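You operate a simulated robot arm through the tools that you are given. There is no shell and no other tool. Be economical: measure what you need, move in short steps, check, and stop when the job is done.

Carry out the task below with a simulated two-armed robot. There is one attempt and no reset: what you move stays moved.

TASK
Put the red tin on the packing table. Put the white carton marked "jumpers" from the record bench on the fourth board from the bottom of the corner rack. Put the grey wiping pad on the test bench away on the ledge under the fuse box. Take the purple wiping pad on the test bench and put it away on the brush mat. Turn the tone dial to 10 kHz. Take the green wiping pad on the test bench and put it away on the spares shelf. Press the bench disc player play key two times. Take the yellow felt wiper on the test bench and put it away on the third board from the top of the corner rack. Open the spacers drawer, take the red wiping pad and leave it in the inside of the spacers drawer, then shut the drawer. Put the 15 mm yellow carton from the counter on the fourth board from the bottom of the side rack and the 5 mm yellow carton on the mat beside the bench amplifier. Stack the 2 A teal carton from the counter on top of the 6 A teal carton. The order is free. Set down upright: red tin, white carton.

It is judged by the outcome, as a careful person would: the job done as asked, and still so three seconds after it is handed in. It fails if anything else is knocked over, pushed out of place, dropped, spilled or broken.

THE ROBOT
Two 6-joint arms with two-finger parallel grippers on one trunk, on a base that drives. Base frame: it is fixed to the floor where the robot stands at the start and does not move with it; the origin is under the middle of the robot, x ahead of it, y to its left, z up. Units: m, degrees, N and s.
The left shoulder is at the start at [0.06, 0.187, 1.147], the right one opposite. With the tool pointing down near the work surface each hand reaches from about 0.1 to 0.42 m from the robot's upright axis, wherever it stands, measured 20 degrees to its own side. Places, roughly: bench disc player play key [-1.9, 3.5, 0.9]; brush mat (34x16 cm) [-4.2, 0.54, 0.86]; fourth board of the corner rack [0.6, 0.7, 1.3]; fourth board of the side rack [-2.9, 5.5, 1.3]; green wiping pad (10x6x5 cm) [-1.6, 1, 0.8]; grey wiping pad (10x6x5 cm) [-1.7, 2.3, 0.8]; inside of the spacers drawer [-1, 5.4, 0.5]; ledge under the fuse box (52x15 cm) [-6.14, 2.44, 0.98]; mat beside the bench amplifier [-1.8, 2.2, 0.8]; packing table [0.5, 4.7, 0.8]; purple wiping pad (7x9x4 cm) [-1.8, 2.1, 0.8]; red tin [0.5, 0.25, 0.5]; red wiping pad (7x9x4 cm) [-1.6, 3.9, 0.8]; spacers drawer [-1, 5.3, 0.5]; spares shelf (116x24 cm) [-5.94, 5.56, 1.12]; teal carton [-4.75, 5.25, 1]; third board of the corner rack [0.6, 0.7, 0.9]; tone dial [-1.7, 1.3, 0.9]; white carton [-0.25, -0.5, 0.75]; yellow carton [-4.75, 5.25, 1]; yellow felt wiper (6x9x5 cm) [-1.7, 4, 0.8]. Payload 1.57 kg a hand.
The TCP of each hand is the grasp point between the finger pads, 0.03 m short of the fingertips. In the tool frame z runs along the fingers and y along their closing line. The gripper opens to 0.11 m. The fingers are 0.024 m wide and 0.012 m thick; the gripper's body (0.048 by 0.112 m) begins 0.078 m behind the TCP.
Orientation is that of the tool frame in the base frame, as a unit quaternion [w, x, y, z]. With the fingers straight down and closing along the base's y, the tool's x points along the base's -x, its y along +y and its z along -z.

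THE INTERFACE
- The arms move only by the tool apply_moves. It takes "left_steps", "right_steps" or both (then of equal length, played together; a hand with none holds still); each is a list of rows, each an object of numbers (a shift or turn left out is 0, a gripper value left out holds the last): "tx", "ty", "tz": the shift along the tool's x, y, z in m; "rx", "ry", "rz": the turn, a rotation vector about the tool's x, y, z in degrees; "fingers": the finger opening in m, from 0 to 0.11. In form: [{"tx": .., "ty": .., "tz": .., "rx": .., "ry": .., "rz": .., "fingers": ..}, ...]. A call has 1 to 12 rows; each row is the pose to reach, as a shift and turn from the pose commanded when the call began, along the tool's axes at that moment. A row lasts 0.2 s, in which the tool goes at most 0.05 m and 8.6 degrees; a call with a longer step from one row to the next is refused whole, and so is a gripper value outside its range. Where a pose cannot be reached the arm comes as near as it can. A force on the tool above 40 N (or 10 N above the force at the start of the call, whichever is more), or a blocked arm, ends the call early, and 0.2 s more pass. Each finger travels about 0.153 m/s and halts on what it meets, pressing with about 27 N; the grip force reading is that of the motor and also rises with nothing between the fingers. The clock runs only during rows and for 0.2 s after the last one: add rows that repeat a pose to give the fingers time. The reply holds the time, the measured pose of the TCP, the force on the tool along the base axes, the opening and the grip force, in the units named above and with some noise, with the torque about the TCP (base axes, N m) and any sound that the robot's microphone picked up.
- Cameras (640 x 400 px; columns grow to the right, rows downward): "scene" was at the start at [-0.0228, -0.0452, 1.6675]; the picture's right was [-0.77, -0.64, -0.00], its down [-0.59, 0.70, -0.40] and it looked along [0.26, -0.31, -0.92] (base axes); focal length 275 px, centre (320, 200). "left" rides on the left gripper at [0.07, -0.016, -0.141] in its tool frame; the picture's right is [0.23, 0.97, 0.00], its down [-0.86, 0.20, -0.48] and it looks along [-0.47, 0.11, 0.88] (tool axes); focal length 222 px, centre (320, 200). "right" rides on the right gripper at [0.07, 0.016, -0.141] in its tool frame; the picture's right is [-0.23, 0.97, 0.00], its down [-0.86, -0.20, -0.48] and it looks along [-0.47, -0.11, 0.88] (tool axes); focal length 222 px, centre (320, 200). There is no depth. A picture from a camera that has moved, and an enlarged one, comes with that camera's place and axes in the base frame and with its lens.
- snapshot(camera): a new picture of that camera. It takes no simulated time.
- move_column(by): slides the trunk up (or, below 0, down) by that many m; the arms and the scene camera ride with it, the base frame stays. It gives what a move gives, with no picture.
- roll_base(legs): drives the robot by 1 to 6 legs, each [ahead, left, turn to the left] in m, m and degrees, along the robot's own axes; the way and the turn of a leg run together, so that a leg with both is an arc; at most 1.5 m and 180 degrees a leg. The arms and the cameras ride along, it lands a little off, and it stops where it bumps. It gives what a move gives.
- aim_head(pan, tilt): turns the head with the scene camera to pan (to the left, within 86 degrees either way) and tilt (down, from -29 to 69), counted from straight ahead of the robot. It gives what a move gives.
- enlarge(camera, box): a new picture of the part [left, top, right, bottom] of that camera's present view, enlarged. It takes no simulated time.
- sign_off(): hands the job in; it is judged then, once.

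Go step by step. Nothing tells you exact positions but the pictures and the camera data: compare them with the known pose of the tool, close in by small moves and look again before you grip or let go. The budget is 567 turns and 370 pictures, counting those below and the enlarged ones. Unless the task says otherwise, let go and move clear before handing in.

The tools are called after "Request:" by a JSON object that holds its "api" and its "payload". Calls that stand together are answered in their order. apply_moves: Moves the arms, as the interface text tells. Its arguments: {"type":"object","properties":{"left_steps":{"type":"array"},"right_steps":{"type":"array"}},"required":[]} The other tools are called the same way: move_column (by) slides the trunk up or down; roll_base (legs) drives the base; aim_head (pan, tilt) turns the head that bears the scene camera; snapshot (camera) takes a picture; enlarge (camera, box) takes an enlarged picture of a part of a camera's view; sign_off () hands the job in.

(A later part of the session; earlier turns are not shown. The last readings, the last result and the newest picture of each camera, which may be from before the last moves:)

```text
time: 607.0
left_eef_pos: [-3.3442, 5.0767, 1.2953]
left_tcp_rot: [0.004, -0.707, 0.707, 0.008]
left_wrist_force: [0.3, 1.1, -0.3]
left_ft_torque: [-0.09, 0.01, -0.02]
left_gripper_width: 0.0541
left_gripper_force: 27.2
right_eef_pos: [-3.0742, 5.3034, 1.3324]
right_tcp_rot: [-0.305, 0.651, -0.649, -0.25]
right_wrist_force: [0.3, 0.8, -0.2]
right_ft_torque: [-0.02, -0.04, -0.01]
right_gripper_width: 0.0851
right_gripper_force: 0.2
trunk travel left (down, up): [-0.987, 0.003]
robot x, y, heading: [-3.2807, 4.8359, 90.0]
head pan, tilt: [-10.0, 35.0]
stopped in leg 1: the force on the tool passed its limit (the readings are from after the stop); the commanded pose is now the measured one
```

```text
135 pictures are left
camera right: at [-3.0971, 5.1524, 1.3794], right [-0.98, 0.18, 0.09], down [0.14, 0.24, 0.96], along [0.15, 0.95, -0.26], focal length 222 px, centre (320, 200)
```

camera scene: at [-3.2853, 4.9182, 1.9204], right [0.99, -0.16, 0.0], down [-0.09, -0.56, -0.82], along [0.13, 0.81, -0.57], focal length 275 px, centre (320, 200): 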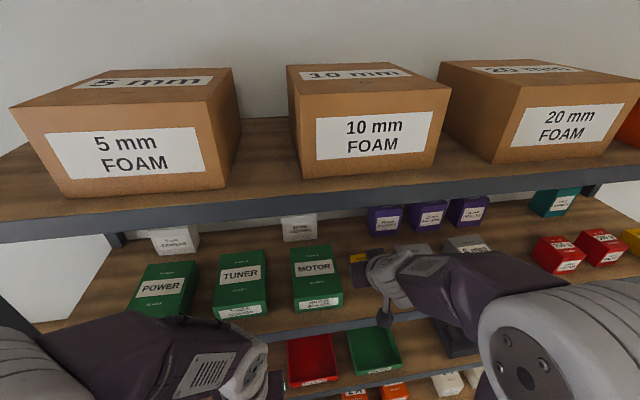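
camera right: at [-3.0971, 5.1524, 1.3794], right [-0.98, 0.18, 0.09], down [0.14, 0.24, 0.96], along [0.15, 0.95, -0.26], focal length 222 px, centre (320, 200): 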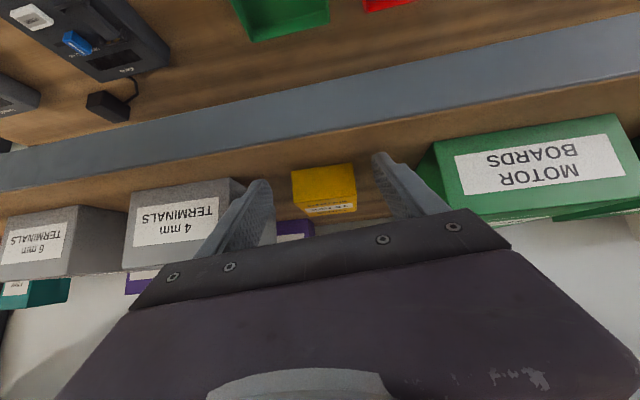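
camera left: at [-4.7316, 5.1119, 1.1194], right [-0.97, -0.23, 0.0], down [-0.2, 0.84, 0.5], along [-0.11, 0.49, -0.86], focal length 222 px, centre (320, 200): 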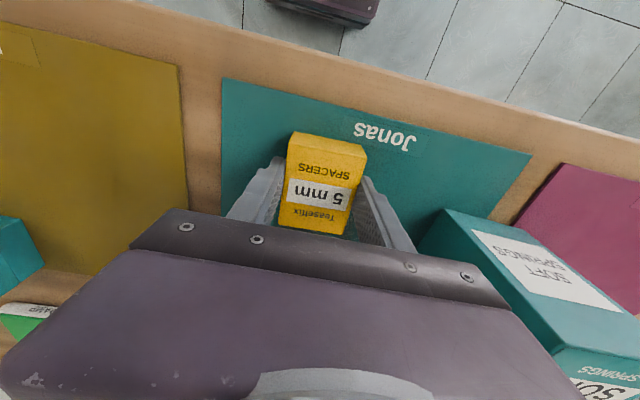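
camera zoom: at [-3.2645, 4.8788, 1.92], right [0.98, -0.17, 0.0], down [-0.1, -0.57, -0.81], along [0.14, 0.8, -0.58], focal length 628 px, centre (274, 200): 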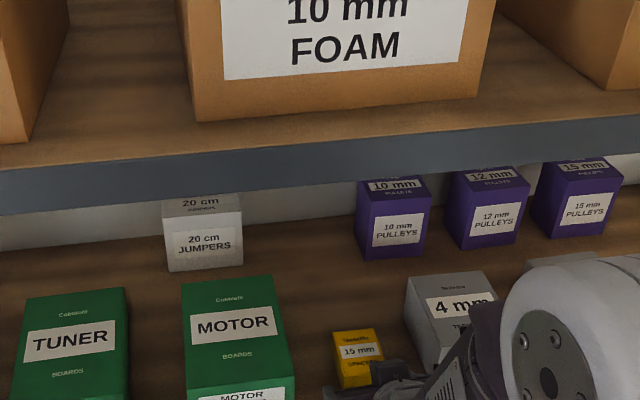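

Request:
{"api": "roll_base", "payload": {"legs": [[-0.3, 0, 0]]}}

Request:
{"api": "enlarge", "payload": {"camera": "scene", "box": [160, 140, 480, 280]}}

```text
time: 609.0
left_eef_pos: [-3.3452, 4.7654, 1.2981]
left_tcp_rot: [-0.007, 0.708, -0.706, -0.009]
left_wrist_force: [0.6, 1.0, -0.8]
left_ft_torque: [-0.02, 0.0, 0.01]
left_gripper_width: 0.0542
left_gripper_force: 26.9
right_eef_pos: [-3.0755, 4.9919, 1.3359]
right_tcp_rot: [-0.306, 0.651, -0.647, -0.252]
right_wrist_force: [0.4, 0.7, -0.5]
right_ft_torque: [0.01, 0.01, -0.01]
right_gripper_width: 0.0853
right_gripper_force: 0.1
trunk travel left (down, up): [-0.987, 0.003]
robot x, y, heading: [-3.2794, 4.5305, 90.0]
head pan, tilt: [-10.0, 35.0]
```

```text
2.00 times, centred on (320, 210) of scene
camera zoom: at [-3.2644, 4.5643, 1.9202], right [0.99, -0.17, 0.0], down [-0.1, -0.57, -0.82], along [0.14, 0.81, -0.58], focal length 549 px, centre (320, 180)
```

zoom: 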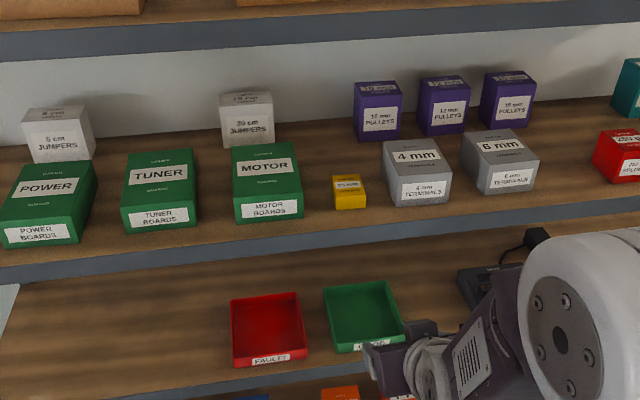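

15 mm carton placed. Now take the 5 mm carton to the mat beside the amplifier.

Request:
{"api": "roll_base", "payload": {"legs": [[-0.1, -0.65, 0], [-1.3, 0, 0], [-0.95, 0, 0], [0, 0, -90]]}}

Request:
{"api": "aim_head", "payload": {"pan": 0, "tilt": 45}}

Request:
{"api": "snapshot", "payload": {"camera": "scene"}}

```text
time: 627.3
left_eef_pos: [-2.4408, 2.2058, 1.2985]
left_tcp_rot: [0.013, 0.017, 1.0, 0.001]
left_wrist_force: [-0.6, -0.3, -0.6]
left_ft_torque: [-0.01, 0.01, 0.0]
left_gripper_width: 0.0541
left_gripper_force: 27.0
right_eef_pos: [-2.225, 1.9272, 1.3373]
right_tcp_rot: [0.396, 0.015, 0.917, -0.045]
right_wrist_force: [-0.8, -0.4, -0.1]
right_ft_torque: [0.01, 0.01, 0.01]
right_gripper_width: 0.0851
right_gripper_force: 0.1
trunk travel left (down, up): [-0.987, 0.003]
robot x, y, heading: [-2.6758, 2.1472, -2.0]
head pan, tilt: [-10.0, 35.0]
```

```text
time: 628.0
left_eef_pos: [-2.4417, 2.2052, 1.298]
left_tcp_rot: [0.013, 0.016, 1.0, 0.001]
left_wrist_force: [0.1, 1.0, -0.3]
left_ft_torque: [0.0, 0.02, 0.01]
left_gripper_width: 0.0542
left_gripper_force: 27.0
right_eef_pos: [-2.2257, 1.9272, 1.3371]
right_tcp_rot: [0.396, 0.015, 0.917, -0.045]
right_wrist_force: [-0.5, 0.3, -0.5]
right_ft_torque: [-0.01, -0.02, 0.0]
right_gripper_width: 0.085
right_gripper_force: 0.0
trunk travel left (down, up): [-0.987, 0.003]
robot x, y, heading: [-2.6736, 2.1508, -2.4]
head pan, tilt: [0.0, 45.0]
```

```text
133 pictures are left
camera scene: at [-2.6531, 2.1483, 1.9056], right [-0.04, -1.0, 0.0], down [-0.71, 0.03, -0.71], along [0.71, -0.03, -0.71], focal length 275 px, centre (320, 200)
```

scene: 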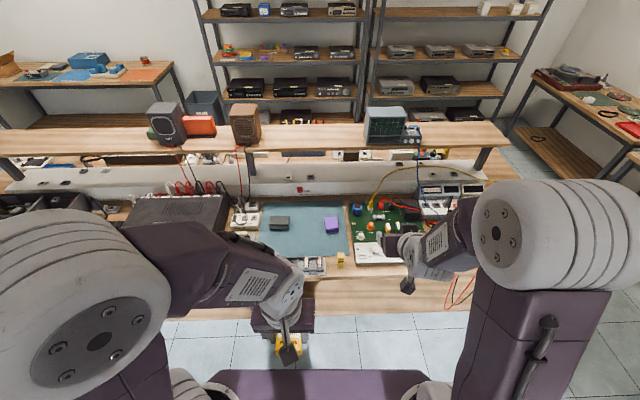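

Request:
{"api": "roll_base", "payload": {"legs": [[0.36, -0.1, 2.2]]}}

Request:
{"api": "move_column", "payload": {"by": -0.2}}

Request:
{"api": "apply_moves", "payload": {"left_steps": [{"tx": -0.04, "tz": 0.01}, {"tx": -0.08, "tz": 0.02}, {"tx": -0.12, "tz": 0.03}, {"tx": -0.16, "tz": 0.04}, {"tx": -0.18, "tz": 0.05}, {"tx": -0.18, "tz": 0.05}]}}

Request:
{"api": "snapshot", "payload": {"camera": "left"}}

Request:
{"api": "snapshot", "payload": {"camera": "scene"}}

```text
time: 630.4
left_eef_pos: [-2.0891, 2.1107, 1.2982]
left_tcp_rot: [0.016, -0.003, 1.0, 0.002]
left_wrist_force: [-0.6, -0.9, 0.6]
left_ft_torque: [-0.01, 0.0, 0.02]
left_gripper_width: 0.0538
left_gripper_force: 27.1
right_eef_pos: [-1.8624, 1.8398, 1.3388]
right_tcp_rot: [0.398, -0.004, 0.917, -0.038]
right_wrist_force: [-0.3, 0.2, 0.3]
right_ft_torque: [0.0, -0.03, -0.03]
right_gripper_width: 0.0851
right_gripper_force: 0.1
trunk travel left (down, up): [-0.987, 0.003]
robot x, y, heading: [-2.3128, 2.0441, 0.1]
head pan, tilt: [0.0, 45.0]
```

```text
time: 632.5
left_eef_pos: [-2.0866, 2.107, 1.0988]
left_tcp_rot: [0.013, -0.003, 1.0, 0.002]
left_wrist_force: [0.5, -0.1, -1.1]
left_ft_torque: [-0.02, 0.02, 0.01]
left_gripper_width: 0.0538
left_gripper_force: 27.1
right_eef_pos: [-1.8588, 1.8395, 1.1382]
right_tcp_rot: [0.397, -0.004, 0.917, -0.037]
right_wrist_force: [0.2, -0.7, 0.1]
right_ft_torque: [-0.02, 0.01, 0.02]
right_gripper_width: 0.0853
right_gripper_force: 0.1
trunk travel left (down, up): [-0.787, 0.203]
robot x, y, heading: [-2.3177, 2.0378, 0.3]
head pan, tilt: [0.0, 45.0]
```

```text
time: 634.0
left_eef_pos: [-1.9024, 2.11, 1.0521]
left_tcp_rot: [0.014, -0.003, 1.0, 0.003]
left_wrist_force: [-0.4, 0.0, -1.4]
left_ft_torque: [0.01, 0.04, 0.02]
left_gripper_width: 0.0541
left_gripper_force: 26.5
right_eef_pos: [-1.86, 1.8396, 1.1388]
right_tcp_rot: [0.397, -0.004, 0.917, -0.037]
right_wrist_force: [-0.8, 0.8, -0.1]
right_ft_torque: [0.02, -0.02, 0.01]
right_gripper_width: 0.0851
right_gripper_force: 0.0
trunk travel left (down, up): [-0.787, 0.203]
robot x, y, heading: [-2.3167, 2.0415, 0.3]
head pan, tilt: [0.0, 45.0]
```

```text
132 pictures are left
camera left: at [-1.9768, 2.093, 1.1908], right [-0.23, 0.97, 0.0], down [0.84, 0.2, 0.5], along [0.49, 0.12, -0.86], focal length 222 px, centre (320, 200)
```

left: 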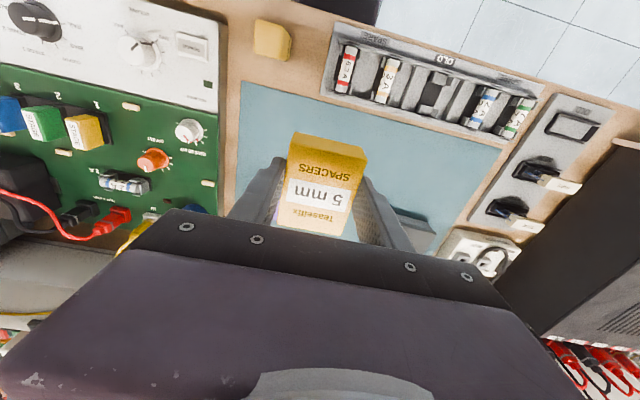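

```text
131 pictures are left
camera scene: at [-2.2964, 2.0421, 1.7055], right [0.01, -1.0, 0.0], down [-0.71, 0.0, -0.71], along [0.71, 0.0, -0.71], focal length 275 px, centre (320, 200)
```

scene: 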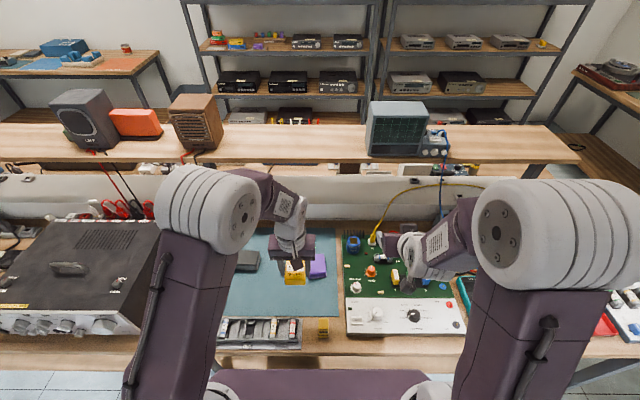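

Request:
{"api": "apply_moves", "payload": {"left_steps": [{"tx": -0.015, "ty": 0.04}, {"tx": -0.032, "ty": 0.08}, {"tx": -0.032, "ty": 0.08, "tz": 0.04}, {"tx": -0.032, "ty": 0.08, "tz": 0.08}, {"tx": -0.032, "ty": 0.08, "tz": 0.12}, {"tx": -0.032, "ty": 0.08, "tz": 0.16}, {"tx": -0.032, "ty": 0.08, "tz": 0.172}, {"tx": -0.032, "ty": 0.08, "tz": 0.18}, {"tx": -0.032, "ty": 0.08, "tz": 0.188}, {"tx": -0.032, "ty": 0.08, "tz": 0.196}, {"tx": -0.032, "ty": 0.08, "tz": 0.204}]}}

Request:
{"api": "snapshot", "payload": {"camera": "left"}}

```text
time: 636.4
left_eef_pos: [-1.867, 2.1889, 0.8532]
left_tcp_rot: [0.017, -0.004, 1.0, 0.002]
left_wrist_force: [-1.1, 5.3, 39.0]
left_ft_torque: [-0.67, -0.08, 0.03]
left_gripper_width: 0.0546
left_gripper_force: 26.7
right_eef_pos: [-1.8613, 1.838, 1.1391]
right_tcp_rot: [0.399, -0.004, 0.916, -0.037]
right_wrist_force: [0.2, 0.3, -0.3]
right_ft_torque: [0.0, 0.01, 0.02]
right_gripper_width: 0.085
right_gripper_force: 0.0
trunk travel left (down, up): [-0.787, 0.203]
robot x, y, heading: [-2.3143, 2.0413, 0.5]
head pan, tilt: [0.0, 45.0]
```

```text
130 pictures are left
camera left: at [-1.9425, 2.1726, 0.9918], right [-0.23, 0.97, 0.0], down [0.84, 0.2, 0.51], along [0.49, 0.12, -0.86], focal length 222 px, centre (320, 200)
```

left: 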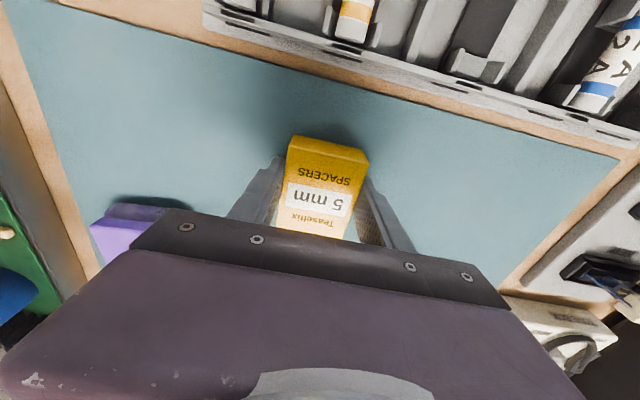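

Request:
{"api": "apply_moves", "payload": {"left_steps": [{"tz": -0.009}, {"tz": -0.009, "fingers": 0.065}, {"tz": -0.009, "fingers": 0.08}, {"tz": -0.009, "fingers": 0.09}, {"tz": -0.05}, {"tz": -0.09}, {"tz": -0.13}, {"tz": -0.17}, {"tz": -0.17, "fingers": 0.11}]}}

Request:
{"api": "snapshot", "payload": {"camera": "left"}}

```text
time: 638.4
left_eef_pos: [-1.8718, 2.1919, 1.0193]
left_tcp_rot: [0.013, -0.004, 1.0, 0.002]
left_wrist_force: [1.7, 0.2, 0.4]
left_ft_torque: [0.01, 0.03, 0.01]
left_gripper_width: 0.1099
left_gripper_force: 0.1
right_eef_pos: [-1.858, 1.84, 1.1366]
right_tcp_rot: [0.397, -0.003, 0.917, -0.038]
right_wrist_force: [-0.3, -0.2, -0.2]
right_ft_torque: [0.0, -0.02, 0.0]
right_gripper_width: 0.0849
right_gripper_force: 0.3
trunk travel left (down, up): [-0.787, 0.203]
robot x, y, heading: [-2.3164, 2.0412, 0.1]
head pan, tilt: [0.0, 45.0]
```

```text
129 pictures are left
camera left: at [-1.9458, 2.1747, 1.1587], right [-0.23, 0.97, 0.0], down [0.84, 0.2, 0.5], along [0.49, 0.12, -0.87], focal length 222 px, centre (320, 200)
```

left: 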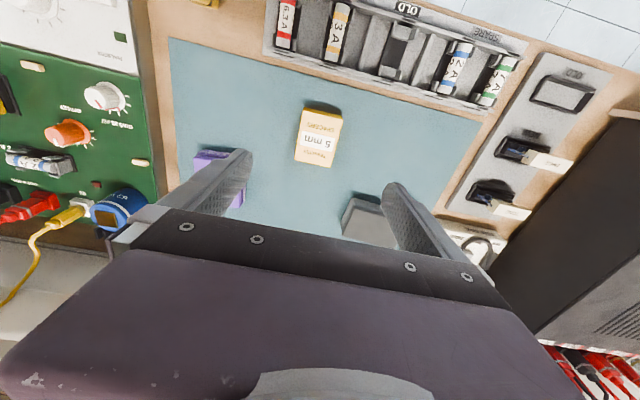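

5 mm carton is on the mat. Now the grey pad with the left hand: yaw the tool 90° (closing along x).

Request:
{"api": "roll_base", "payload": {"legs": [[0.03, 0.1, 0]]}}

Request:
{"api": "apply_moves", "payload": {"left_steps": [{"tz": -0.03, "rz": 8}, {"tz": -0.03, "rz": 16}, {"tz": -0.03, "rz": 24}, {"tz": -0.03, "rz": 32}, {"tz": -0.03, "rz": 40}, {"tz": -0.03, "rz": 48}, {"tz": -0.03, "rz": 56}, {"tz": -0.03, "rz": 64}, {"tz": -0.03, "rz": 72}, {"tz": -0.03, "rz": 80}, {"tz": -0.03, "rz": 88}, {"tz": -0.03, "rz": 88}]}}

Request:
{"api": "snapshot", "payload": {"camera": "left"}}

```text
time: 639.5
left_eef_pos: [-1.8428, 2.2915, 1.0193]
left_tcp_rot: [0.014, -0.002, 1.0, 0.003]
left_wrist_force: [0.1, 0.7, 0.1]
left_ft_torque: [0.01, 0.01, 0.0]
left_gripper_width: 0.11
left_gripper_force: 0.2
right_eef_pos: [-1.8305, 1.9384, 1.1382]
right_tcp_rot: [0.397, -0.003, 0.917, -0.037]
right_wrist_force: [0.1, 1.3, -0.3]
right_ft_torque: [0.02, -0.01, 0.02]
right_gripper_width: 0.0848
right_gripper_force: 0.0
trunk travel left (down, up): [-0.787, 0.203]
robot x, y, heading: [-2.2817, 2.1463, -0.1]
head pan, tilt: [0.0, 45.0]
```

```text
time: 642.1
left_eef_pos: [-1.8431, 2.2931, 1.0498]
left_tcp_rot: [0.007, 0.694, 0.72, 0.011]
left_wrist_force: [0.1, -0.3, -0.3]
left_ft_torque: [-0.01, 0.02, 0.02]
left_gripper_width: 0.11
left_gripper_force: 0.1
right_eef_pos: [-1.8304, 1.9394, 1.137]
right_tcp_rot: [0.397, -0.004, 0.917, -0.037]
right_wrist_force: [1.2, -0.2, -0.8]
right_ft_torque: [0.0, 0.01, -0.03]
right_gripper_width: 0.0851
right_gripper_force: 0.1
trunk travel left (down, up): [-0.787, 0.203]
robot x, y, heading: [-2.2848, 2.1436, 0.2]
head pan, tilt: [0.0, 45.0]
```

```text
128 pictures are left
camera left: at [-1.8664, 2.3612, 1.1897], right [0.96, 0.26, 0.03], down [0.22, -0.85, 0.48], along [0.15, -0.46, -0.88], focal length 222 px, centre (320, 200)
```

left: 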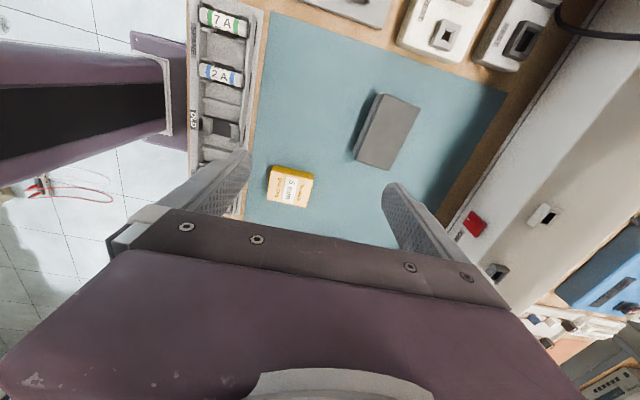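

Left arm handles this well. Grey at (-1.749,2.3235): descend and grip.

Request:
{"api": "apply_moves", "payload": {"left_steps": [{"tx": 0.013, "ty": 0.045, "fingers": 0.1}, {"tx": 0.0265, "ty": 0.092, "tz": 0.01, "fingers": 0.09}, {"tx": 0.0265, "ty": 0.094, "tz": 0.05}, {"tx": 0.0265, "ty": 0.094, "tz": 0.09}, {"tx": 0.0265, "ty": 0.094, "tz": 0.13}, {"tx": 0.0265, "ty": 0.094, "tz": 0.17}, {"tx": 0.0265, "ty": 0.094, "tz": 0.188}, {"tx": 0.0265, "ty": 0.094, "tz": 0.188}]}}

Request:
{"api": "snapshot", "payload": {"camera": "left"}}

```text
time: 643.9
left_eef_pos: [-1.7458, 2.324, 0.8642]
left_tcp_rot: [0.008, 0.694, 0.72, 0.011]
left_wrist_force: [0.3, 0.1, -0.1]
left_ft_torque: [-0.01, -0.01, 0.0]
left_gripper_width: 0.0903
left_gripper_force: 0.1
right_eef_pos: [-1.8308, 1.9391, 1.1379]
right_tcp_rot: [0.397, -0.003, 0.917, -0.038]
right_wrist_force: [0.4, -1.0, -0.6]
right_ft_torque: [0.0, 0.01, 0.0]
right_gripper_width: 0.0851
right_gripper_force: 0.0
trunk travel left (down, up): [-0.787, 0.203]
robot x, y, heading: [-2.2862, 2.1426, 0.2]
head pan, tilt: [0.0, 45.0]
```

```text
127 pictures are left
camera left: at [-1.7689, 2.393, 1.0045], right [0.96, 0.26, 0.03], down [0.22, -0.85, 0.48], along [0.15, -0.46, -0.88], focal length 222 px, centre (320, 200)
```

left: 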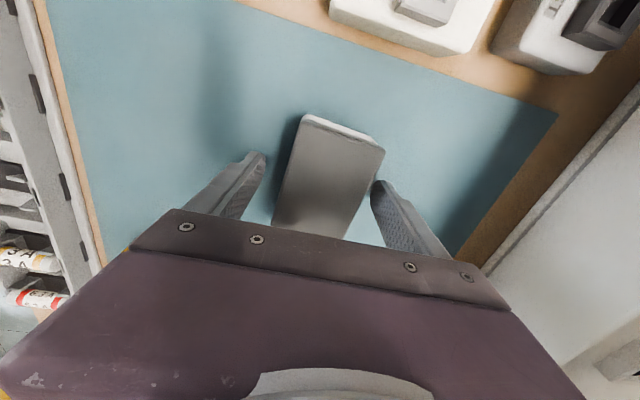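

Request:
{"api": "apply_moves", "payload": {"left_steps": [{"fingers": 0.07}, {"fingers": 0.05}, {"fingers": 0.04}, {"fingers": 0.04}, {"tz": -0.04}, {"tz": -0.08}, {"tz": -0.12}, {"tz": -0.16}, {"tz": -0.2}, {"tz": -0.2}]}}

Request:
{"api": "snapshot", "payload": {"camera": "left"}}

```text
time: 646.1
left_eef_pos: [-1.7506, 2.3237, 1.0625]
left_tcp_rot: [0.008, 0.693, 0.721, 0.01]
left_wrist_force: [0.4, 0.1, -1.1]
left_ft_torque: [0.0, 0.01, 0.0]
left_gripper_width: 0.0614
left_gripper_force: 27.4
right_eef_pos: [-1.829, 1.9407, 1.1371]
right_tcp_rot: [0.396, -0.003, 0.917, -0.038]
right_wrist_force: [-0.3, -0.1, 0.4]
right_ft_torque: [0.02, -0.01, -0.01]
right_gripper_width: 0.085
right_gripper_force: 0.0
trunk travel left (down, up): [-0.787, 0.203]
robot x, y, heading: [-2.2862, 2.1468, 0.2]
head pan, tilt: [0.0, 45.0]
```

```text
126 pictures are left
camera left: at [-1.7742, 2.3913, 1.2039], right [0.96, 0.26, 0.03], down [0.22, -0.85, 0.48], along [0.15, -0.46, -0.88], focal length 222 px, centre (320, 200)
```

left: 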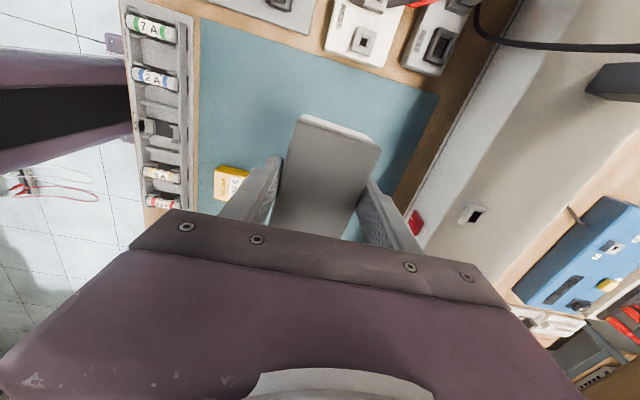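

Grey pad held. Try the purple pad with the right hand (tilted). Raise the left and shift.

Request:
{"api": "apply_moves", "payload": {"left_steps": [{"tz": -0.04}, {"tz": -0.08}, {"tz": -0.12}, {"tz": -0.16}, {"tz": -0.16}]}}

Request:
{"api": "roll_base", "payload": {"legs": [[-0.04, 0.12, 0]]}}

Request:
{"api": "snapshot", "payload": {"camera": "right"}}

Request:
{"api": "snapshot", "payload": {"camera": "scene"}}

```text
time: 647.3
left_eef_pos: [-1.7544, 2.322, 1.2231]
left_tcp_rot: [0.008, 0.693, 0.721, 0.011]
left_wrist_force: [0.5, 0.5, -0.7]
left_ft_torque: [0.01, -0.03, 0.0]
left_gripper_width: 0.0614
left_gripper_force: 26.7
right_eef_pos: [-1.829, 1.9396, 1.1365]
right_tcp_rot: [0.397, -0.003, 0.917, -0.037]
right_wrist_force: [-0.7, 0.5, -0.1]
right_ft_torque: [0.0, 0.02, 0.01]
right_gripper_width: 0.0853
right_gripper_force: 0.0
trunk travel left (down, up): [-0.787, 0.203]
robot x, y, heading: [-2.2861, 2.1455, 0.2]
head pan, tilt: [0.0, 45.0]
```

```text
time: 648.6
left_eef_pos: [-1.7942, 2.4397, 1.223]
left_tcp_rot: [0.008, 0.693, 0.721, 0.011]
left_wrist_force: [0.1, -0.4, -0.6]
left_ft_torque: [0.03, 0.03, 0.02]
left_gripper_width: 0.0611
left_gripper_force: 27.0
right_eef_pos: [-1.8691, 2.058, 1.137]
right_tcp_rot: [0.397, -0.004, 0.917, -0.037]
right_wrist_force: [0.4, 0.2, -0.2]
right_ft_torque: [0.02, -0.04, 0.0]
right_gripper_width: 0.0849
right_gripper_force: 0.1
trunk travel left (down, up): [-0.787, 0.203]
robot x, y, heading: [-2.3276, 2.2638, 0.3]
head pan, tilt: [0.0, 45.0]
```

```text
125 pictures are left
camera right: at [-2.0192, 2.0807, 1.1818], right [0.18, 0.98, 0.1], down [0.23, -0.14, 0.96], along [0.96, -0.15, -0.25], focal length 222 px, centre (320, 200)
```

right: 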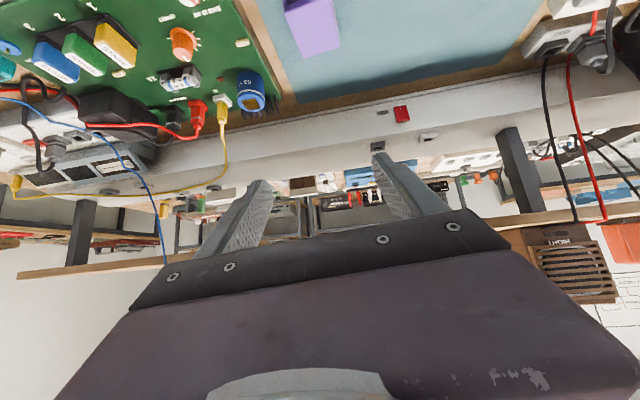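

```text
124 pictures are left
camera scene: at [-2.3051, 2.2606, 1.7055], right [0.0, -1.0, 0.0], down [-0.71, 0.0, -0.71], along [0.71, 0.0, -0.71], focal length 275 px, centre (320, 200)
```

scene: 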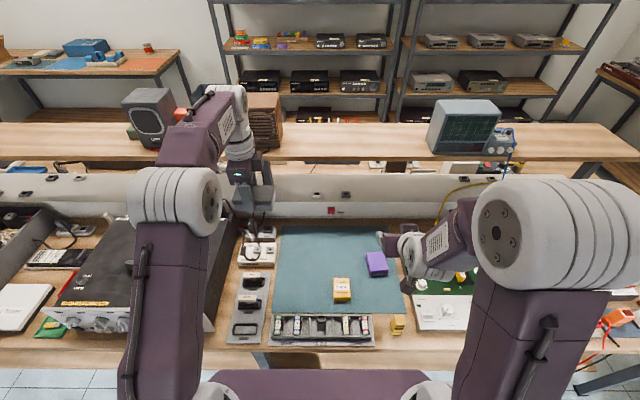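

Request:
{"api": "apply_moves", "payload": {"left_steps": [{"tz": -0.04}, {"tz": -0.08}, {"tz": -0.12}, {"tz": -0.12}], "right_steps": [{"fingers": 0.1}, {"fingers": 0.11}, {"fingers": 0.11}, {"fingers": 0.11}]}}

Request:
{"api": "move_column", "payload": {"by": -0.18}}

Request:
{"api": "snapshot", "payload": {"camera": "right"}}

```text
time: 649.6
left_eef_pos: [-1.8201, 2.4404, 1.3278]
left_tcp_rot: [0.008, 0.693, 0.721, 0.011]
left_wrist_force: [0.3, -0.4, -0.7]
left_ft_torque: [0.0, -0.02, 0.0]
left_gripper_width: 0.0605
left_gripper_force: 27.2
left hand out of reach, approached as far as the arm can: row 2, 3, 4
right_eef_pos: [-1.8705, 2.0593, 1.1373]
right_tcp_rot: [0.396, -0.003, 0.917, -0.037]
right_wrist_force: [-0.5, -0.5, -0.1]
right_ft_torque: [0.03, 0.02, 0.01]
right_gripper_width: 0.1099
right_gripper_force: 0.0
trunk travel left (down, up): [-0.787, 0.203]
robot x, y, heading: [-2.324, 2.2602, 0.4]
head pan, tilt: [0.0, 45.0]
```

```text
time: 651.6
left_eef_pos: [-1.8193, 2.4418, 1.1479]
left_tcp_rot: [0.008, 0.693, 0.721, 0.011]
left_wrist_force: [0.4, 0.2, -1.2]
left_ft_torque: [-0.04, -0.01, 0.03]
left_gripper_width: 0.0606
left_gripper_force: 26.6
right_eef_pos: [-1.8704, 2.0603, 0.957]
right_tcp_rot: [0.397, -0.004, 0.917, -0.037]
right_wrist_force: [0.5, -0.2, -0.6]
right_ft_torque: [-0.01, -0.01, 0.02]
right_gripper_width: 0.11
right_gripper_force: 0.0
trunk travel left (down, up): [-0.607, 0.383]
robot x, y, heading: [-2.3275, 2.2617, 0.5]
head pan, tilt: [0.0, 45.0]
```

```text
123 pictures are left
camera right: at [-2.0199, 2.0822, 1.0023], right [0.18, 0.98, 0.1], down [0.23, -0.14, 0.96], along [0.96, -0.15, -0.25], focal length 222 px, centre (320, 200)
```

right: 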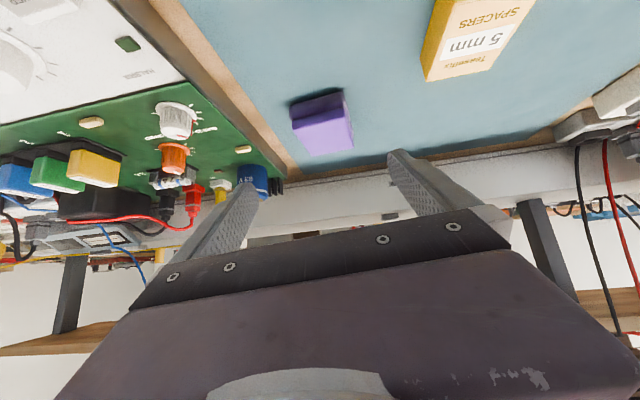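

Purple ≈(-1.762,2.064), rotated ~10°. Align and approach along the tool axis.

Request:
{"api": "apply_moves", "payload": {"right_steps": [{"rx": -5, "ry": -0.5, "rz": -5, "ty": 0.003, "tz": 0.02, "fingers": 0.1}, {"rx": -10.9, "ry": -1, "rz": -10.2, "ty": 0.007, "tz": 0.05, "tx": 0.003, "fingers": 0.1}, {"rx": -10.9, "ry": -1, "rz": -10.2, "ty": 0.01, "tz": 0.08, "tx": 0.005}, {"rx": -10.9, "ry": -1, "rz": -10.2, "ty": 0.01, "tz": 0.08, "tx": 0.005}]}}

Request:
{"api": "snapshot", "payload": {"camera": "right"}}

```text
time: 652.6
left_eef_pos: [-1.8198, 2.4408, 1.1484]
left_tcp_rot: [0.009, 0.693, 0.721, 0.011]
left_wrist_force: [0.1, -0.2, -0.6]
left_ft_torque: [0.01, -0.01, 0.03]
left_gripper_width: 0.0605
left_gripper_force: 27.0
right_eef_pos: [-1.8143, 2.0646, 0.8989]
right_tcp_rot: [0.398, -0.123, 0.909, 0.015]
right_wrist_force: [0.2, -1.1, -0.6]
right_ft_torque: [0.02, 0.01, -0.01]
right_gripper_width: 0.1001
right_gripper_force: 0.1
trunk travel left (down, up): [-0.607, 0.383]
robot x, y, heading: [-2.3279, 2.262, 0.1]
head pan, tilt: [0.0, 45.0]
```

```text
122 pictures are left
camera right: at [-1.9664, 2.0481, 0.9434], right [-0.08, 0.99, 0.1], down [0.26, -0.07, 0.96], along [0.96, 0.1, -0.25], focal length 222 px, centre (320, 200)
```

right: 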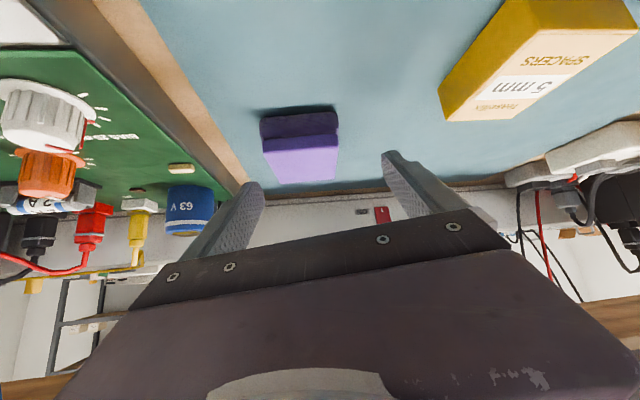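

Request:
{"api": "apply_moves", "payload": {"right_steps": [{"tx": 0.003, "ty": -0.012, "tz": 0.02}, {"tx": 0.006, "ty": -0.012, "tz": 0.045}, {"tx": 0.006, "ty": -0.012, "tz": 0.054}, {"tx": 0.006, "ty": -0.012, "tz": 0.054, "fingers": 0.08}, {"tx": 0.006, "ty": -0.012, "tz": 0.054, "fingers": 0.06}, {"tx": 0.006, "ty": -0.012, "tz": 0.054, "fingers": 0.05}, {"tx": 0.006, "ty": -0.012, "tz": 0.054, "fingers": 0.05}]}}

Request:
{"api": "snapshot", "payload": {"camera": "right"}}

```text
time: 654.2
left_eef_pos: [-1.8198, 2.4415, 1.1478]
left_tcp_rot: [0.008, 0.693, 0.721, 0.011]
left_wrist_force: [0.0, -0.5, -1.0]
left_ft_torque: [0.04, 0.03, 0.01]
left_gripper_width: 0.0601
left_gripper_force: 27.7
right_eef_pos: [-1.7773, 2.0579, 0.8578]
right_tcp_rot: [0.398, -0.123, 0.909, 0.015]
right_wrist_force: [1.5, -0.7, 1.9]
right_ft_torque: [0.0, -0.09, -0.1]
right_gripper_width: 0.0685
right_gripper_force: 26.9
trunk travel left (down, up): [-0.607, 0.383]
robot x, y, heading: [-2.3255, 2.2653, 0.3]
head pan, tilt: [0.0, 45.0]
```

```text
121 pictures are left
camera right: at [-1.928, 2.0412, 0.9032], right [-0.08, 0.99, 0.1], down [0.26, -0.07, 0.96], along [0.96, 0.1, -0.25], focal length 222 px, centre (320, 200)
```

right: 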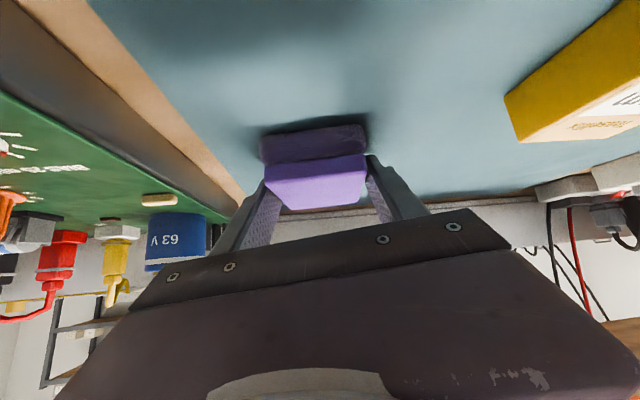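

Purple held. Lift and head to the brush mat in the southwest.

Request:
{"api": "move_column", "payload": {"by": 0.25}}

Request:
{"api": "roll_base", "payload": {"legs": [[-0.35, 0, 0], [0, -1.45, 0]]}}

Request:
{"api": "roll_base", "payload": {"legs": [[0, -0.1, 0], [0, 0, -90], [0, 0, -90]]}}

Request:
{"api": "aim_head", "payload": {"pan": 0, "tilt": 30}}

Request:
{"api": "snapshot", "payload": {"camera": "scene"}}

```text
time: 656.8
left_eef_pos: [-1.8188, 2.4412, 1.3971]
left_tcp_rot: [0.009, 0.693, 0.721, 0.011]
left_wrist_force: [-0.1, 0.1, -0.4]
left_ft_torque: [-0.02, 0.01, 0.02]
left_gripper_width: 0.0601
left_gripper_force: 27.0
right_eef_pos: [-1.778, 2.0589, 1.1072]
right_tcp_rot: [0.397, -0.123, 0.909, 0.015]
right_wrist_force: [1.2, -0.3, -0.5]
right_ft_torque: [-0.01, 0.01, -0.02]
right_gripper_width: 0.0681
right_gripper_force: 27.6
trunk travel left (down, up): [-0.857, 0.133]
robot x, y, heading: [-2.3274, 2.2626, 0.4]
head pan, tilt: [0.0, 45.0]
```

```text
time: 665.9
left_eef_pos: [-2.1727, 0.9741, 1.3968]
left_tcp_rot: [0.008, 0.698, 0.716, 0.011]
left_wrist_force: [0.4, 0.4, -0.4]
left_ft_torque: [0.02, 0.0, 0.02]
left_gripper_width: 0.0594
left_gripper_force: 27.2
right_eef_pos: [-2.1375, 0.5894, 1.1076]
right_tcp_rot: [0.397, -0.116, 0.91, 0.011]
right_wrist_force: [-0.6, 0.1, -0.5]
right_ft_torque: [-0.04, -0.01, 0.02]
right_gripper_width: 0.0673
right_gripper_force: 27.4
trunk travel left (down, up): [-0.857, 0.133]
robot x, y, heading: [-2.6843, 0.8011, -0.8]
head pan, tilt: [0.0, 45.0]
```

```text
time: 674.7
left_eef_pos: [-3.1973, 0.5348, 1.3975]
left_tcp_rot: [0.011, 0.711, -0.703, -0.008]
left_wrist_force: [0.4, 0.1, -0.2]
left_ft_torque: [-0.02, 0.01, 0.0]
left_gripper_width: 0.0593
left_gripper_force: 27.3
right_eef_pos: [-3.2295, 0.9202, 1.1073]
right_tcp_rot: [0.01, 0.911, 0.112, -0.398]
right_wrist_force: [-1.2, 0.4, 0.0]
right_ft_torque: [0.01, -0.03, 0.01]
right_gripper_width: 0.067
right_gripper_force: 27.0
trunk travel left (down, up): [-0.857, 0.133]
robot x, y, heading: [-2.682, 0.7011, 178.8]
head pan, tilt: [0.0, 45.0]
```

```text
time: 675.5
left_eef_pos: [-3.197, 0.5346, 1.3969]
left_tcp_rot: [0.011, 0.712, -0.702, -0.008]
left_wrist_force: [-0.5, -0.1, -0.7]
left_ft_torque: [0.02, 0.01, -0.02]
left_gripper_width: 0.0592
left_gripper_force: 26.4
right_eef_pos: [-3.2284, 0.9186, 1.1082]
right_tcp_rot: [0.01, 0.911, 0.112, -0.398]
right_wrist_force: [-0.7, 0.5, -0.8]
right_ft_torque: [-0.02, 0.01, 0.02]
right_gripper_width: 0.067
right_gripper_force: 26.5
trunk travel left (down, up): [-0.857, 0.133]
robot x, y, heading: [-2.6849, 0.7007, 178.9]
head pan, tilt: [0.0, 30.0]
```

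```text
120 pictures are left
camera scene: at [-2.7163, 0.7025, 1.798], right [0.02, 1.0, 0.0], down [0.5, -0.01, -0.87], along [-0.87, 0.02, -0.5], focal length 275 px, centre (320, 200)
```

scene: 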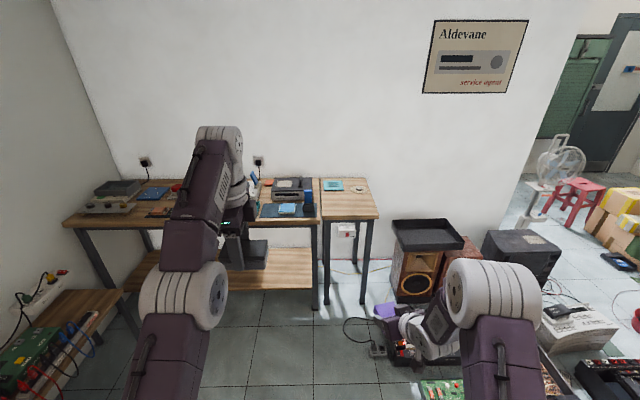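

Request:
{"api": "enlarge", "payload": {"camera": "scene", "box": [230, 150, 390, 250]}}

```text
4.00 times, centred on (310, 200) of scene
camera zoom: at [-2.7163, 0.7025, 1.798], right [0.02, 1.0, 0.0], down [0.5, -0.01, -0.87], along [-0.87, 0.02, -0.5], focal length 1098 px, centre (360, 200)
```

zoom: 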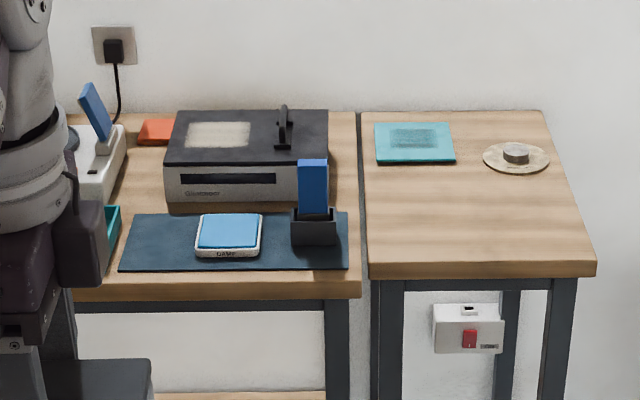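

The brush mat's free left part is around (-4.215,0.415). Move there in front of the desk.

Request:
{"api": "apply_moves", "payload": {"right_steps": [{"rx": 3, "ry": 0.3, "rz": 2.9}, {"rx": 6.1, "ry": 0.6, "rz": 5.75}, {"rx": 6.1, "ry": 0.6, "rz": 5.75}]}}

Request:
{"api": "roll_base", "payload": {"legs": [[0, 0.49, 1.1], [0.75, 0, 0]]}}

Request:
{"api": "aim_head", "payload": {"pan": -10, "tilt": 40}}

Request:
{"api": "snapshot", "payload": {"camera": "scene"}}

Request:
{"api": "snapshot", "payload": {"camera": "right"}}

```text
time: 676.3
left_eef_pos: [-3.1972, 0.5354, 1.3977]
left_tcp_rot: [0.01, 0.712, -0.702, -0.008]
left_wrist_force: [-0.9, -0.6, -0.3]
left_ft_torque: [-0.02, 0.03, -0.01]
left_gripper_width: 0.0592
left_gripper_force: 26.9
right_eef_pos: [-3.2298, 0.9198, 1.1077]
right_tcp_rot: [-0.02, 0.916, 0.044, -0.398]
right_wrist_force: [-0.6, 0.5, -0.3]
right_ft_torque: [0.02, 0.01, -0.02]
right_gripper_width: 0.0668
right_gripper_force: 27.0
trunk travel left (down, up): [-0.857, 0.133]
robot x, y, heading: [-2.687, 0.7032, 178.9]
head pan, tilt: [0.0, 30.0]
```

```text
time: 682.8
left_eef_pos: [-3.9465, 0.0397, 1.3982]
left_tcp_rot: [0.011, 0.718, -0.696, -0.008]
left_wrist_force: [0.5, 0.1, -0.1]
left_ft_torque: [0.01, -0.01, 0.01]
left_gripper_width: 0.0594
left_gripper_force: 27.1
right_eef_pos: [-3.9837, 0.4231, 1.1086]
right_tcp_rot: [-0.016, 0.916, 0.052, -0.398]
right_wrist_force: [0.6, -0.3, -0.3]
right_ft_torque: [0.01, -0.01, 0.02]
right_gripper_width: 0.0669
right_gripper_force: 27.2
trunk travel left (down, up): [-0.857, 0.133]
robot x, y, heading: [-3.4359, 0.214, 179.5]
head pan, tilt: [0.0, 30.0]
```

```text
time: 683.5
left_eef_pos: [-3.9466, 0.04, 1.3977]
left_tcp_rot: [0.01, 0.717, -0.697, -0.008]
left_wrist_force: [0.4, -0.4, -0.1]
left_ft_torque: [-0.03, -0.03, 0.0]
left_gripper_width: 0.0595
left_gripper_force: 27.8
right_eef_pos: [-3.984, 0.4218, 1.1077]
right_tcp_rot: [-0.016, 0.916, 0.051, -0.397]
right_wrist_force: [0.7, -0.2, -1.2]
right_ft_torque: [0.02, -0.02, -0.02]
right_gripper_width: 0.067
right_gripper_force: 26.8
trunk travel left (down, up): [-0.857, 0.133]
robot x, y, heading: [-3.4411, 0.2113, 179.7]
head pan, tilt: [-10.0, 40.0]
```

```text
118 pictures are left
camera scene: at [-3.4619, 0.2285, 1.7828], right [0.18, 0.98, 0.0], down [0.63, -0.12, -0.77], along [-0.75, 0.14, -0.64], focal length 275 px, centre (320, 200)
```

scene: 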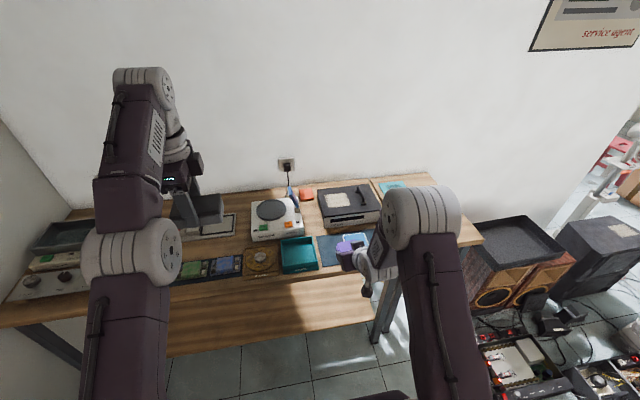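

```text
117 pictures are left
camera right: at [-3.8323, 0.4156, 1.1532], right [-0.08, -0.99, 0.1], down [-0.25, 0.11, 0.96], along [-0.97, 0.05, -0.25], focal length 222 px, centre (320, 200)
```

right: 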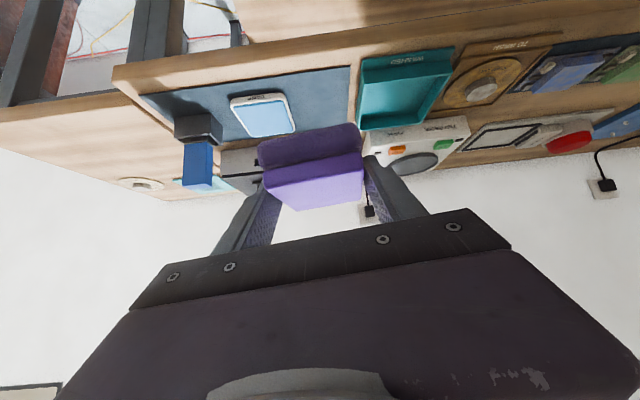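

Request:
{"api": "roll_base", "payload": {"legs": [[0.205, 0.007, 0.3]]}}

Request:
{"api": "move_column", "payload": {"by": -0.1}}

Request:
{"api": "snapshot", "payload": {"camera": "right"}}

Request:
{"api": "enlarge", "payload": {"camera": "scene", "box": [220, 170, 440, 310]}}

```text
time: 685.2
left_eef_pos: [-4.1477, 0.0308, 1.3999]
left_tcp_rot: [0.012, 0.719, -0.695, -0.009]
left_wrist_force: [0.0, -0.4, -0.6]
left_ft_torque: [-0.02, 0.03, 0.01]
left_gripper_width: 0.0594
left_gripper_force: 27.1
right_eef_pos: [-4.1871, 0.4158, 1.1098]
right_tcp_rot: [-0.015, 0.915, 0.054, -0.399]
right_wrist_force: [-0.1, -0.6, -0.9]
right_ft_torque: [0.02, 0.02, 0.01]
right_gripper_width: 0.0671
right_gripper_force: 27.3
trunk travel left (down, up): [-0.857, 0.133]
robot x, y, heading: [-3.6425, 0.203, 179.9]
head pan, tilt: [-10.0, 40.0]
```

```text
time: 686.5
left_eef_pos: [-4.1507, 0.0305, 1.2971]
left_tcp_rot: [0.01, 0.72, -0.694, -0.009]
left_wrist_force: [0.7, -0.4, -1.0]
left_ft_torque: [0.03, -0.04, 0.04]
left_gripper_width: 0.0594
left_gripper_force: 27.1
right_eef_pos: [-4.1899, 0.4135, 1.0077]
right_tcp_rot: [-0.015, 0.916, 0.053, -0.397]
right_wrist_force: [0.5, 0.0, -0.2]
right_ft_torque: [-0.03, -0.02, -0.01]
right_gripper_width: 0.0669
right_gripper_force: 27.4
trunk travel left (down, up): [-0.757, 0.233]
robot x, y, heading: [-3.6422, 0.2076, 180.0]
head pan, tilt: [-10.0, 40.0]
```

```text
116 pictures are left
camera right: at [-4.0382, 0.4075, 1.0532], right [-0.07, -0.99, 0.1], down [-0.25, 0.11, 0.96], along [-0.97, 0.04, -0.25], focal length 222 px, centre (320, 200)
```

right: 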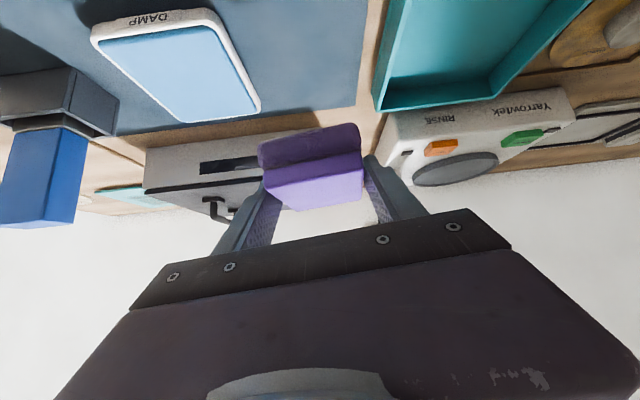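

```text
2.86 times, centred on (330, 240) of scene
camera zoom: at [-3.6671, 0.2222, 1.6828], right [0.18, 0.98, 0.0], down [0.63, -0.11, -0.77], along [-0.75, 0.13, -0.64], focal length 784 px, centre (291, 86)
```

zoom: 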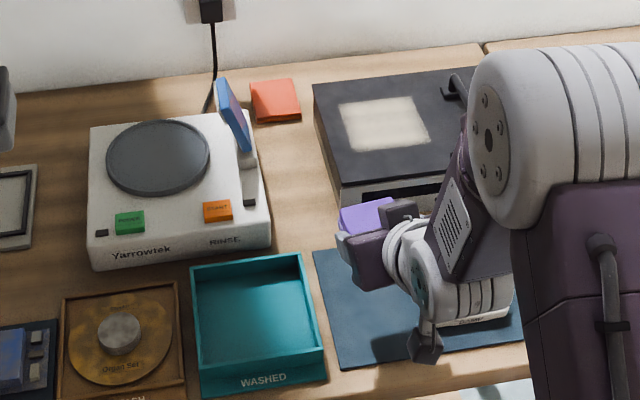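

Request:
{"api": "move_column", "payload": {"by": -0.08}}

Request:
{"api": "apply_moves", "payload": {"right_steps": [{"tx": 0.0073, "tz": 0.0068}, {"tx": 0.0109, "tz": 0.0103}, {"tx": 0.0145, "tz": 0.0137}, {"tx": 0.0182, "tz": 0.0171}, {"tx": 0.0218, "tz": 0.0205}, {"tx": 0.0254, "tz": 0.024}, {"tx": 0.029, "tz": 0.0274}, {"tx": 0.0327, "tz": 0.0308}]}}

Request:
{"api": "snapshot", "payload": {"camera": "right"}}

```text
time: 687.7
left_eef_pos: [-4.1516, 0.0317, 1.2183]
left_tcp_rot: [0.011, 0.719, -0.695, -0.008]
left_wrist_force: [-0.1, 0.2, -0.3]
left_ft_torque: [-0.01, -0.02, 0.0]
left_gripper_width: 0.0592
left_gripper_force: 27.5
right_eef_pos: [-4.1898, 0.4136, 0.9283]
right_tcp_rot: [-0.015, 0.916, 0.053, -0.397]
right_wrist_force: [-0.4, -0.7, -0.4]
right_ft_torque: [-0.04, 0.0, 0.0]
right_gripper_width: 0.067
right_gripper_force: 26.7
trunk travel left (down, up): [-0.677, 0.313]
robot x, y, heading: [-3.6434, 0.2082, 179.9]
head pan, tilt: [-10.0, 40.0]
```

```text
time: 689.4
left_eef_pos: [-4.1474, 0.0302, 1.2182]
left_tcp_rot: [0.012, 0.719, -0.695, -0.01]
left_wrist_force: [0.7, 0.9, -0.3]
left_ft_torque: [-0.01, -0.02, 0.01]
left_gripper_width: 0.0592
left_gripper_force: 27.3
right_eef_pos: [-4.1914, 0.4166, 0.8946]
right_tcp_rot: [-0.016, 0.911, 0.053, -0.41]
right_wrist_force: [4.4, -1.0, 14.6]
right_ft_torque: [-0.39, -0.6, 0.03]
right_gripper_width: 0.0678
right_gripper_force: 27.1
trunk travel left (down, up): [-0.677, 0.313]
robot x, y, heading: [-3.6433, 0.2065, 179.8]
head pan, tilt: [-10.0, 40.0]
stopped in row 8 (right hand): the force on the tool passed its limit (the readings are from after the stop); the commanded pose is now the measured one
```

```text
114 pictures are left
camera right: at [-4.0392, 0.4098, 0.9369], right [-0.07, -0.99, 0.1], down [-0.22, 0.11, 0.97], along [-0.97, 0.05, -0.23], focal length 222 px, centre (320, 200)
```

right: 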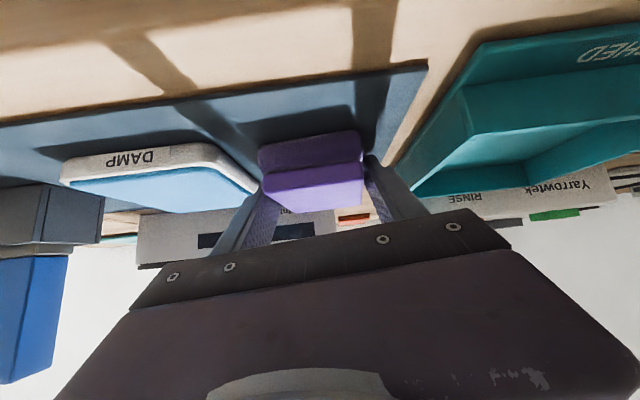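

Contact on the mat. Open slightly and withdraw along the tool axis.

Request:
{"api": "apply_moves", "payload": {"right_steps": [{"tx": -0.003, "tz": -0.003}, {"tx": -0.003, "tz": -0.003, "fingers": 0.072}, {"tx": -0.003, "tz": -0.003, "fingers": 0.078}, {"tx": -0.003, "tz": -0.003, "fingers": 0.078}, {"tx": -0.003, "tz": -0.03}, {"tx": -0.003, "tz": -0.06}, {"tx": -0.003, "tz": -0.09}, {"tx": -0.003, "tz": -0.09}]}}

Request:
{"api": "move_column", "payload": {"by": 0.1}}

Request:
{"api": "snapshot", "payload": {"camera": "right"}}

```text
time: 691.2
left_eef_pos: [-4.1518, 0.0304, 1.2182]
left_tcp_rot: [0.011, 0.718, -0.695, -0.008]
left_wrist_force: [-0.1, -0.2, -0.2]
left_ft_torque: [-0.01, 0.01, 0.02]
left_gripper_width: 0.0595
left_gripper_force: 26.8
right_eef_pos: [-4.1309, 0.4179, 0.9549]
right_tcp_rot: [-0.017, 0.913, 0.052, -0.404]
right_wrist_force: [0.2, 0.0, 1.5]
right_ft_torque: [0.02, -0.01, 0.01]
right_gripper_width: 0.0779
right_gripper_force: 0.1
trunk travel left (down, up): [-0.677, 0.313]
robot x, y, heading: [-3.6445, 0.2075, 179.8]
head pan, tilt: [-10.0, 40.0]
```

```text
time: 692.5
left_eef_pos: [-4.1508, 0.0311, 1.3176]
left_tcp_rot: [0.01, 0.719, -0.695, -0.007]
left_wrist_force: [0.6, -0.4, -0.8]
left_ft_torque: [0.01, 0.02, -0.03]
left_gripper_width: 0.0593
left_gripper_force: 27.3
right_eef_pos: [-4.1315, 0.4193, 1.0554]
right_tcp_rot: [-0.016, 0.913, 0.052, -0.405]
right_wrist_force: [-0.9, -0.1, -0.6]
right_ft_torque: [-0.01, 0.03, 0.0]
right_gripper_width: 0.0779
right_gripper_force: 0.0
trunk travel left (down, up): [-0.777, 0.213]
robot x, y, heading: [-3.6415, 0.2053, 179.9]
head pan, tilt: [-10.0, 40.0]
```

```text
113 pictures are left
camera right: at [-3.9779, 0.4114, 1.0976], right [-0.07, -0.99, 0.1], down [-0.23, 0.11, 0.97], along [-0.97, 0.05, -0.24], focal length 222 px, centre (320, 200)
```

right: 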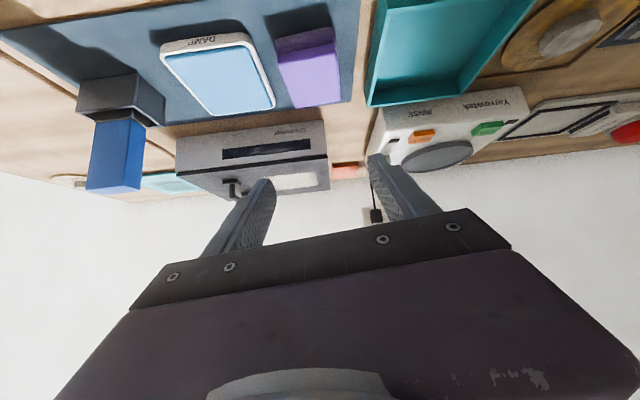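

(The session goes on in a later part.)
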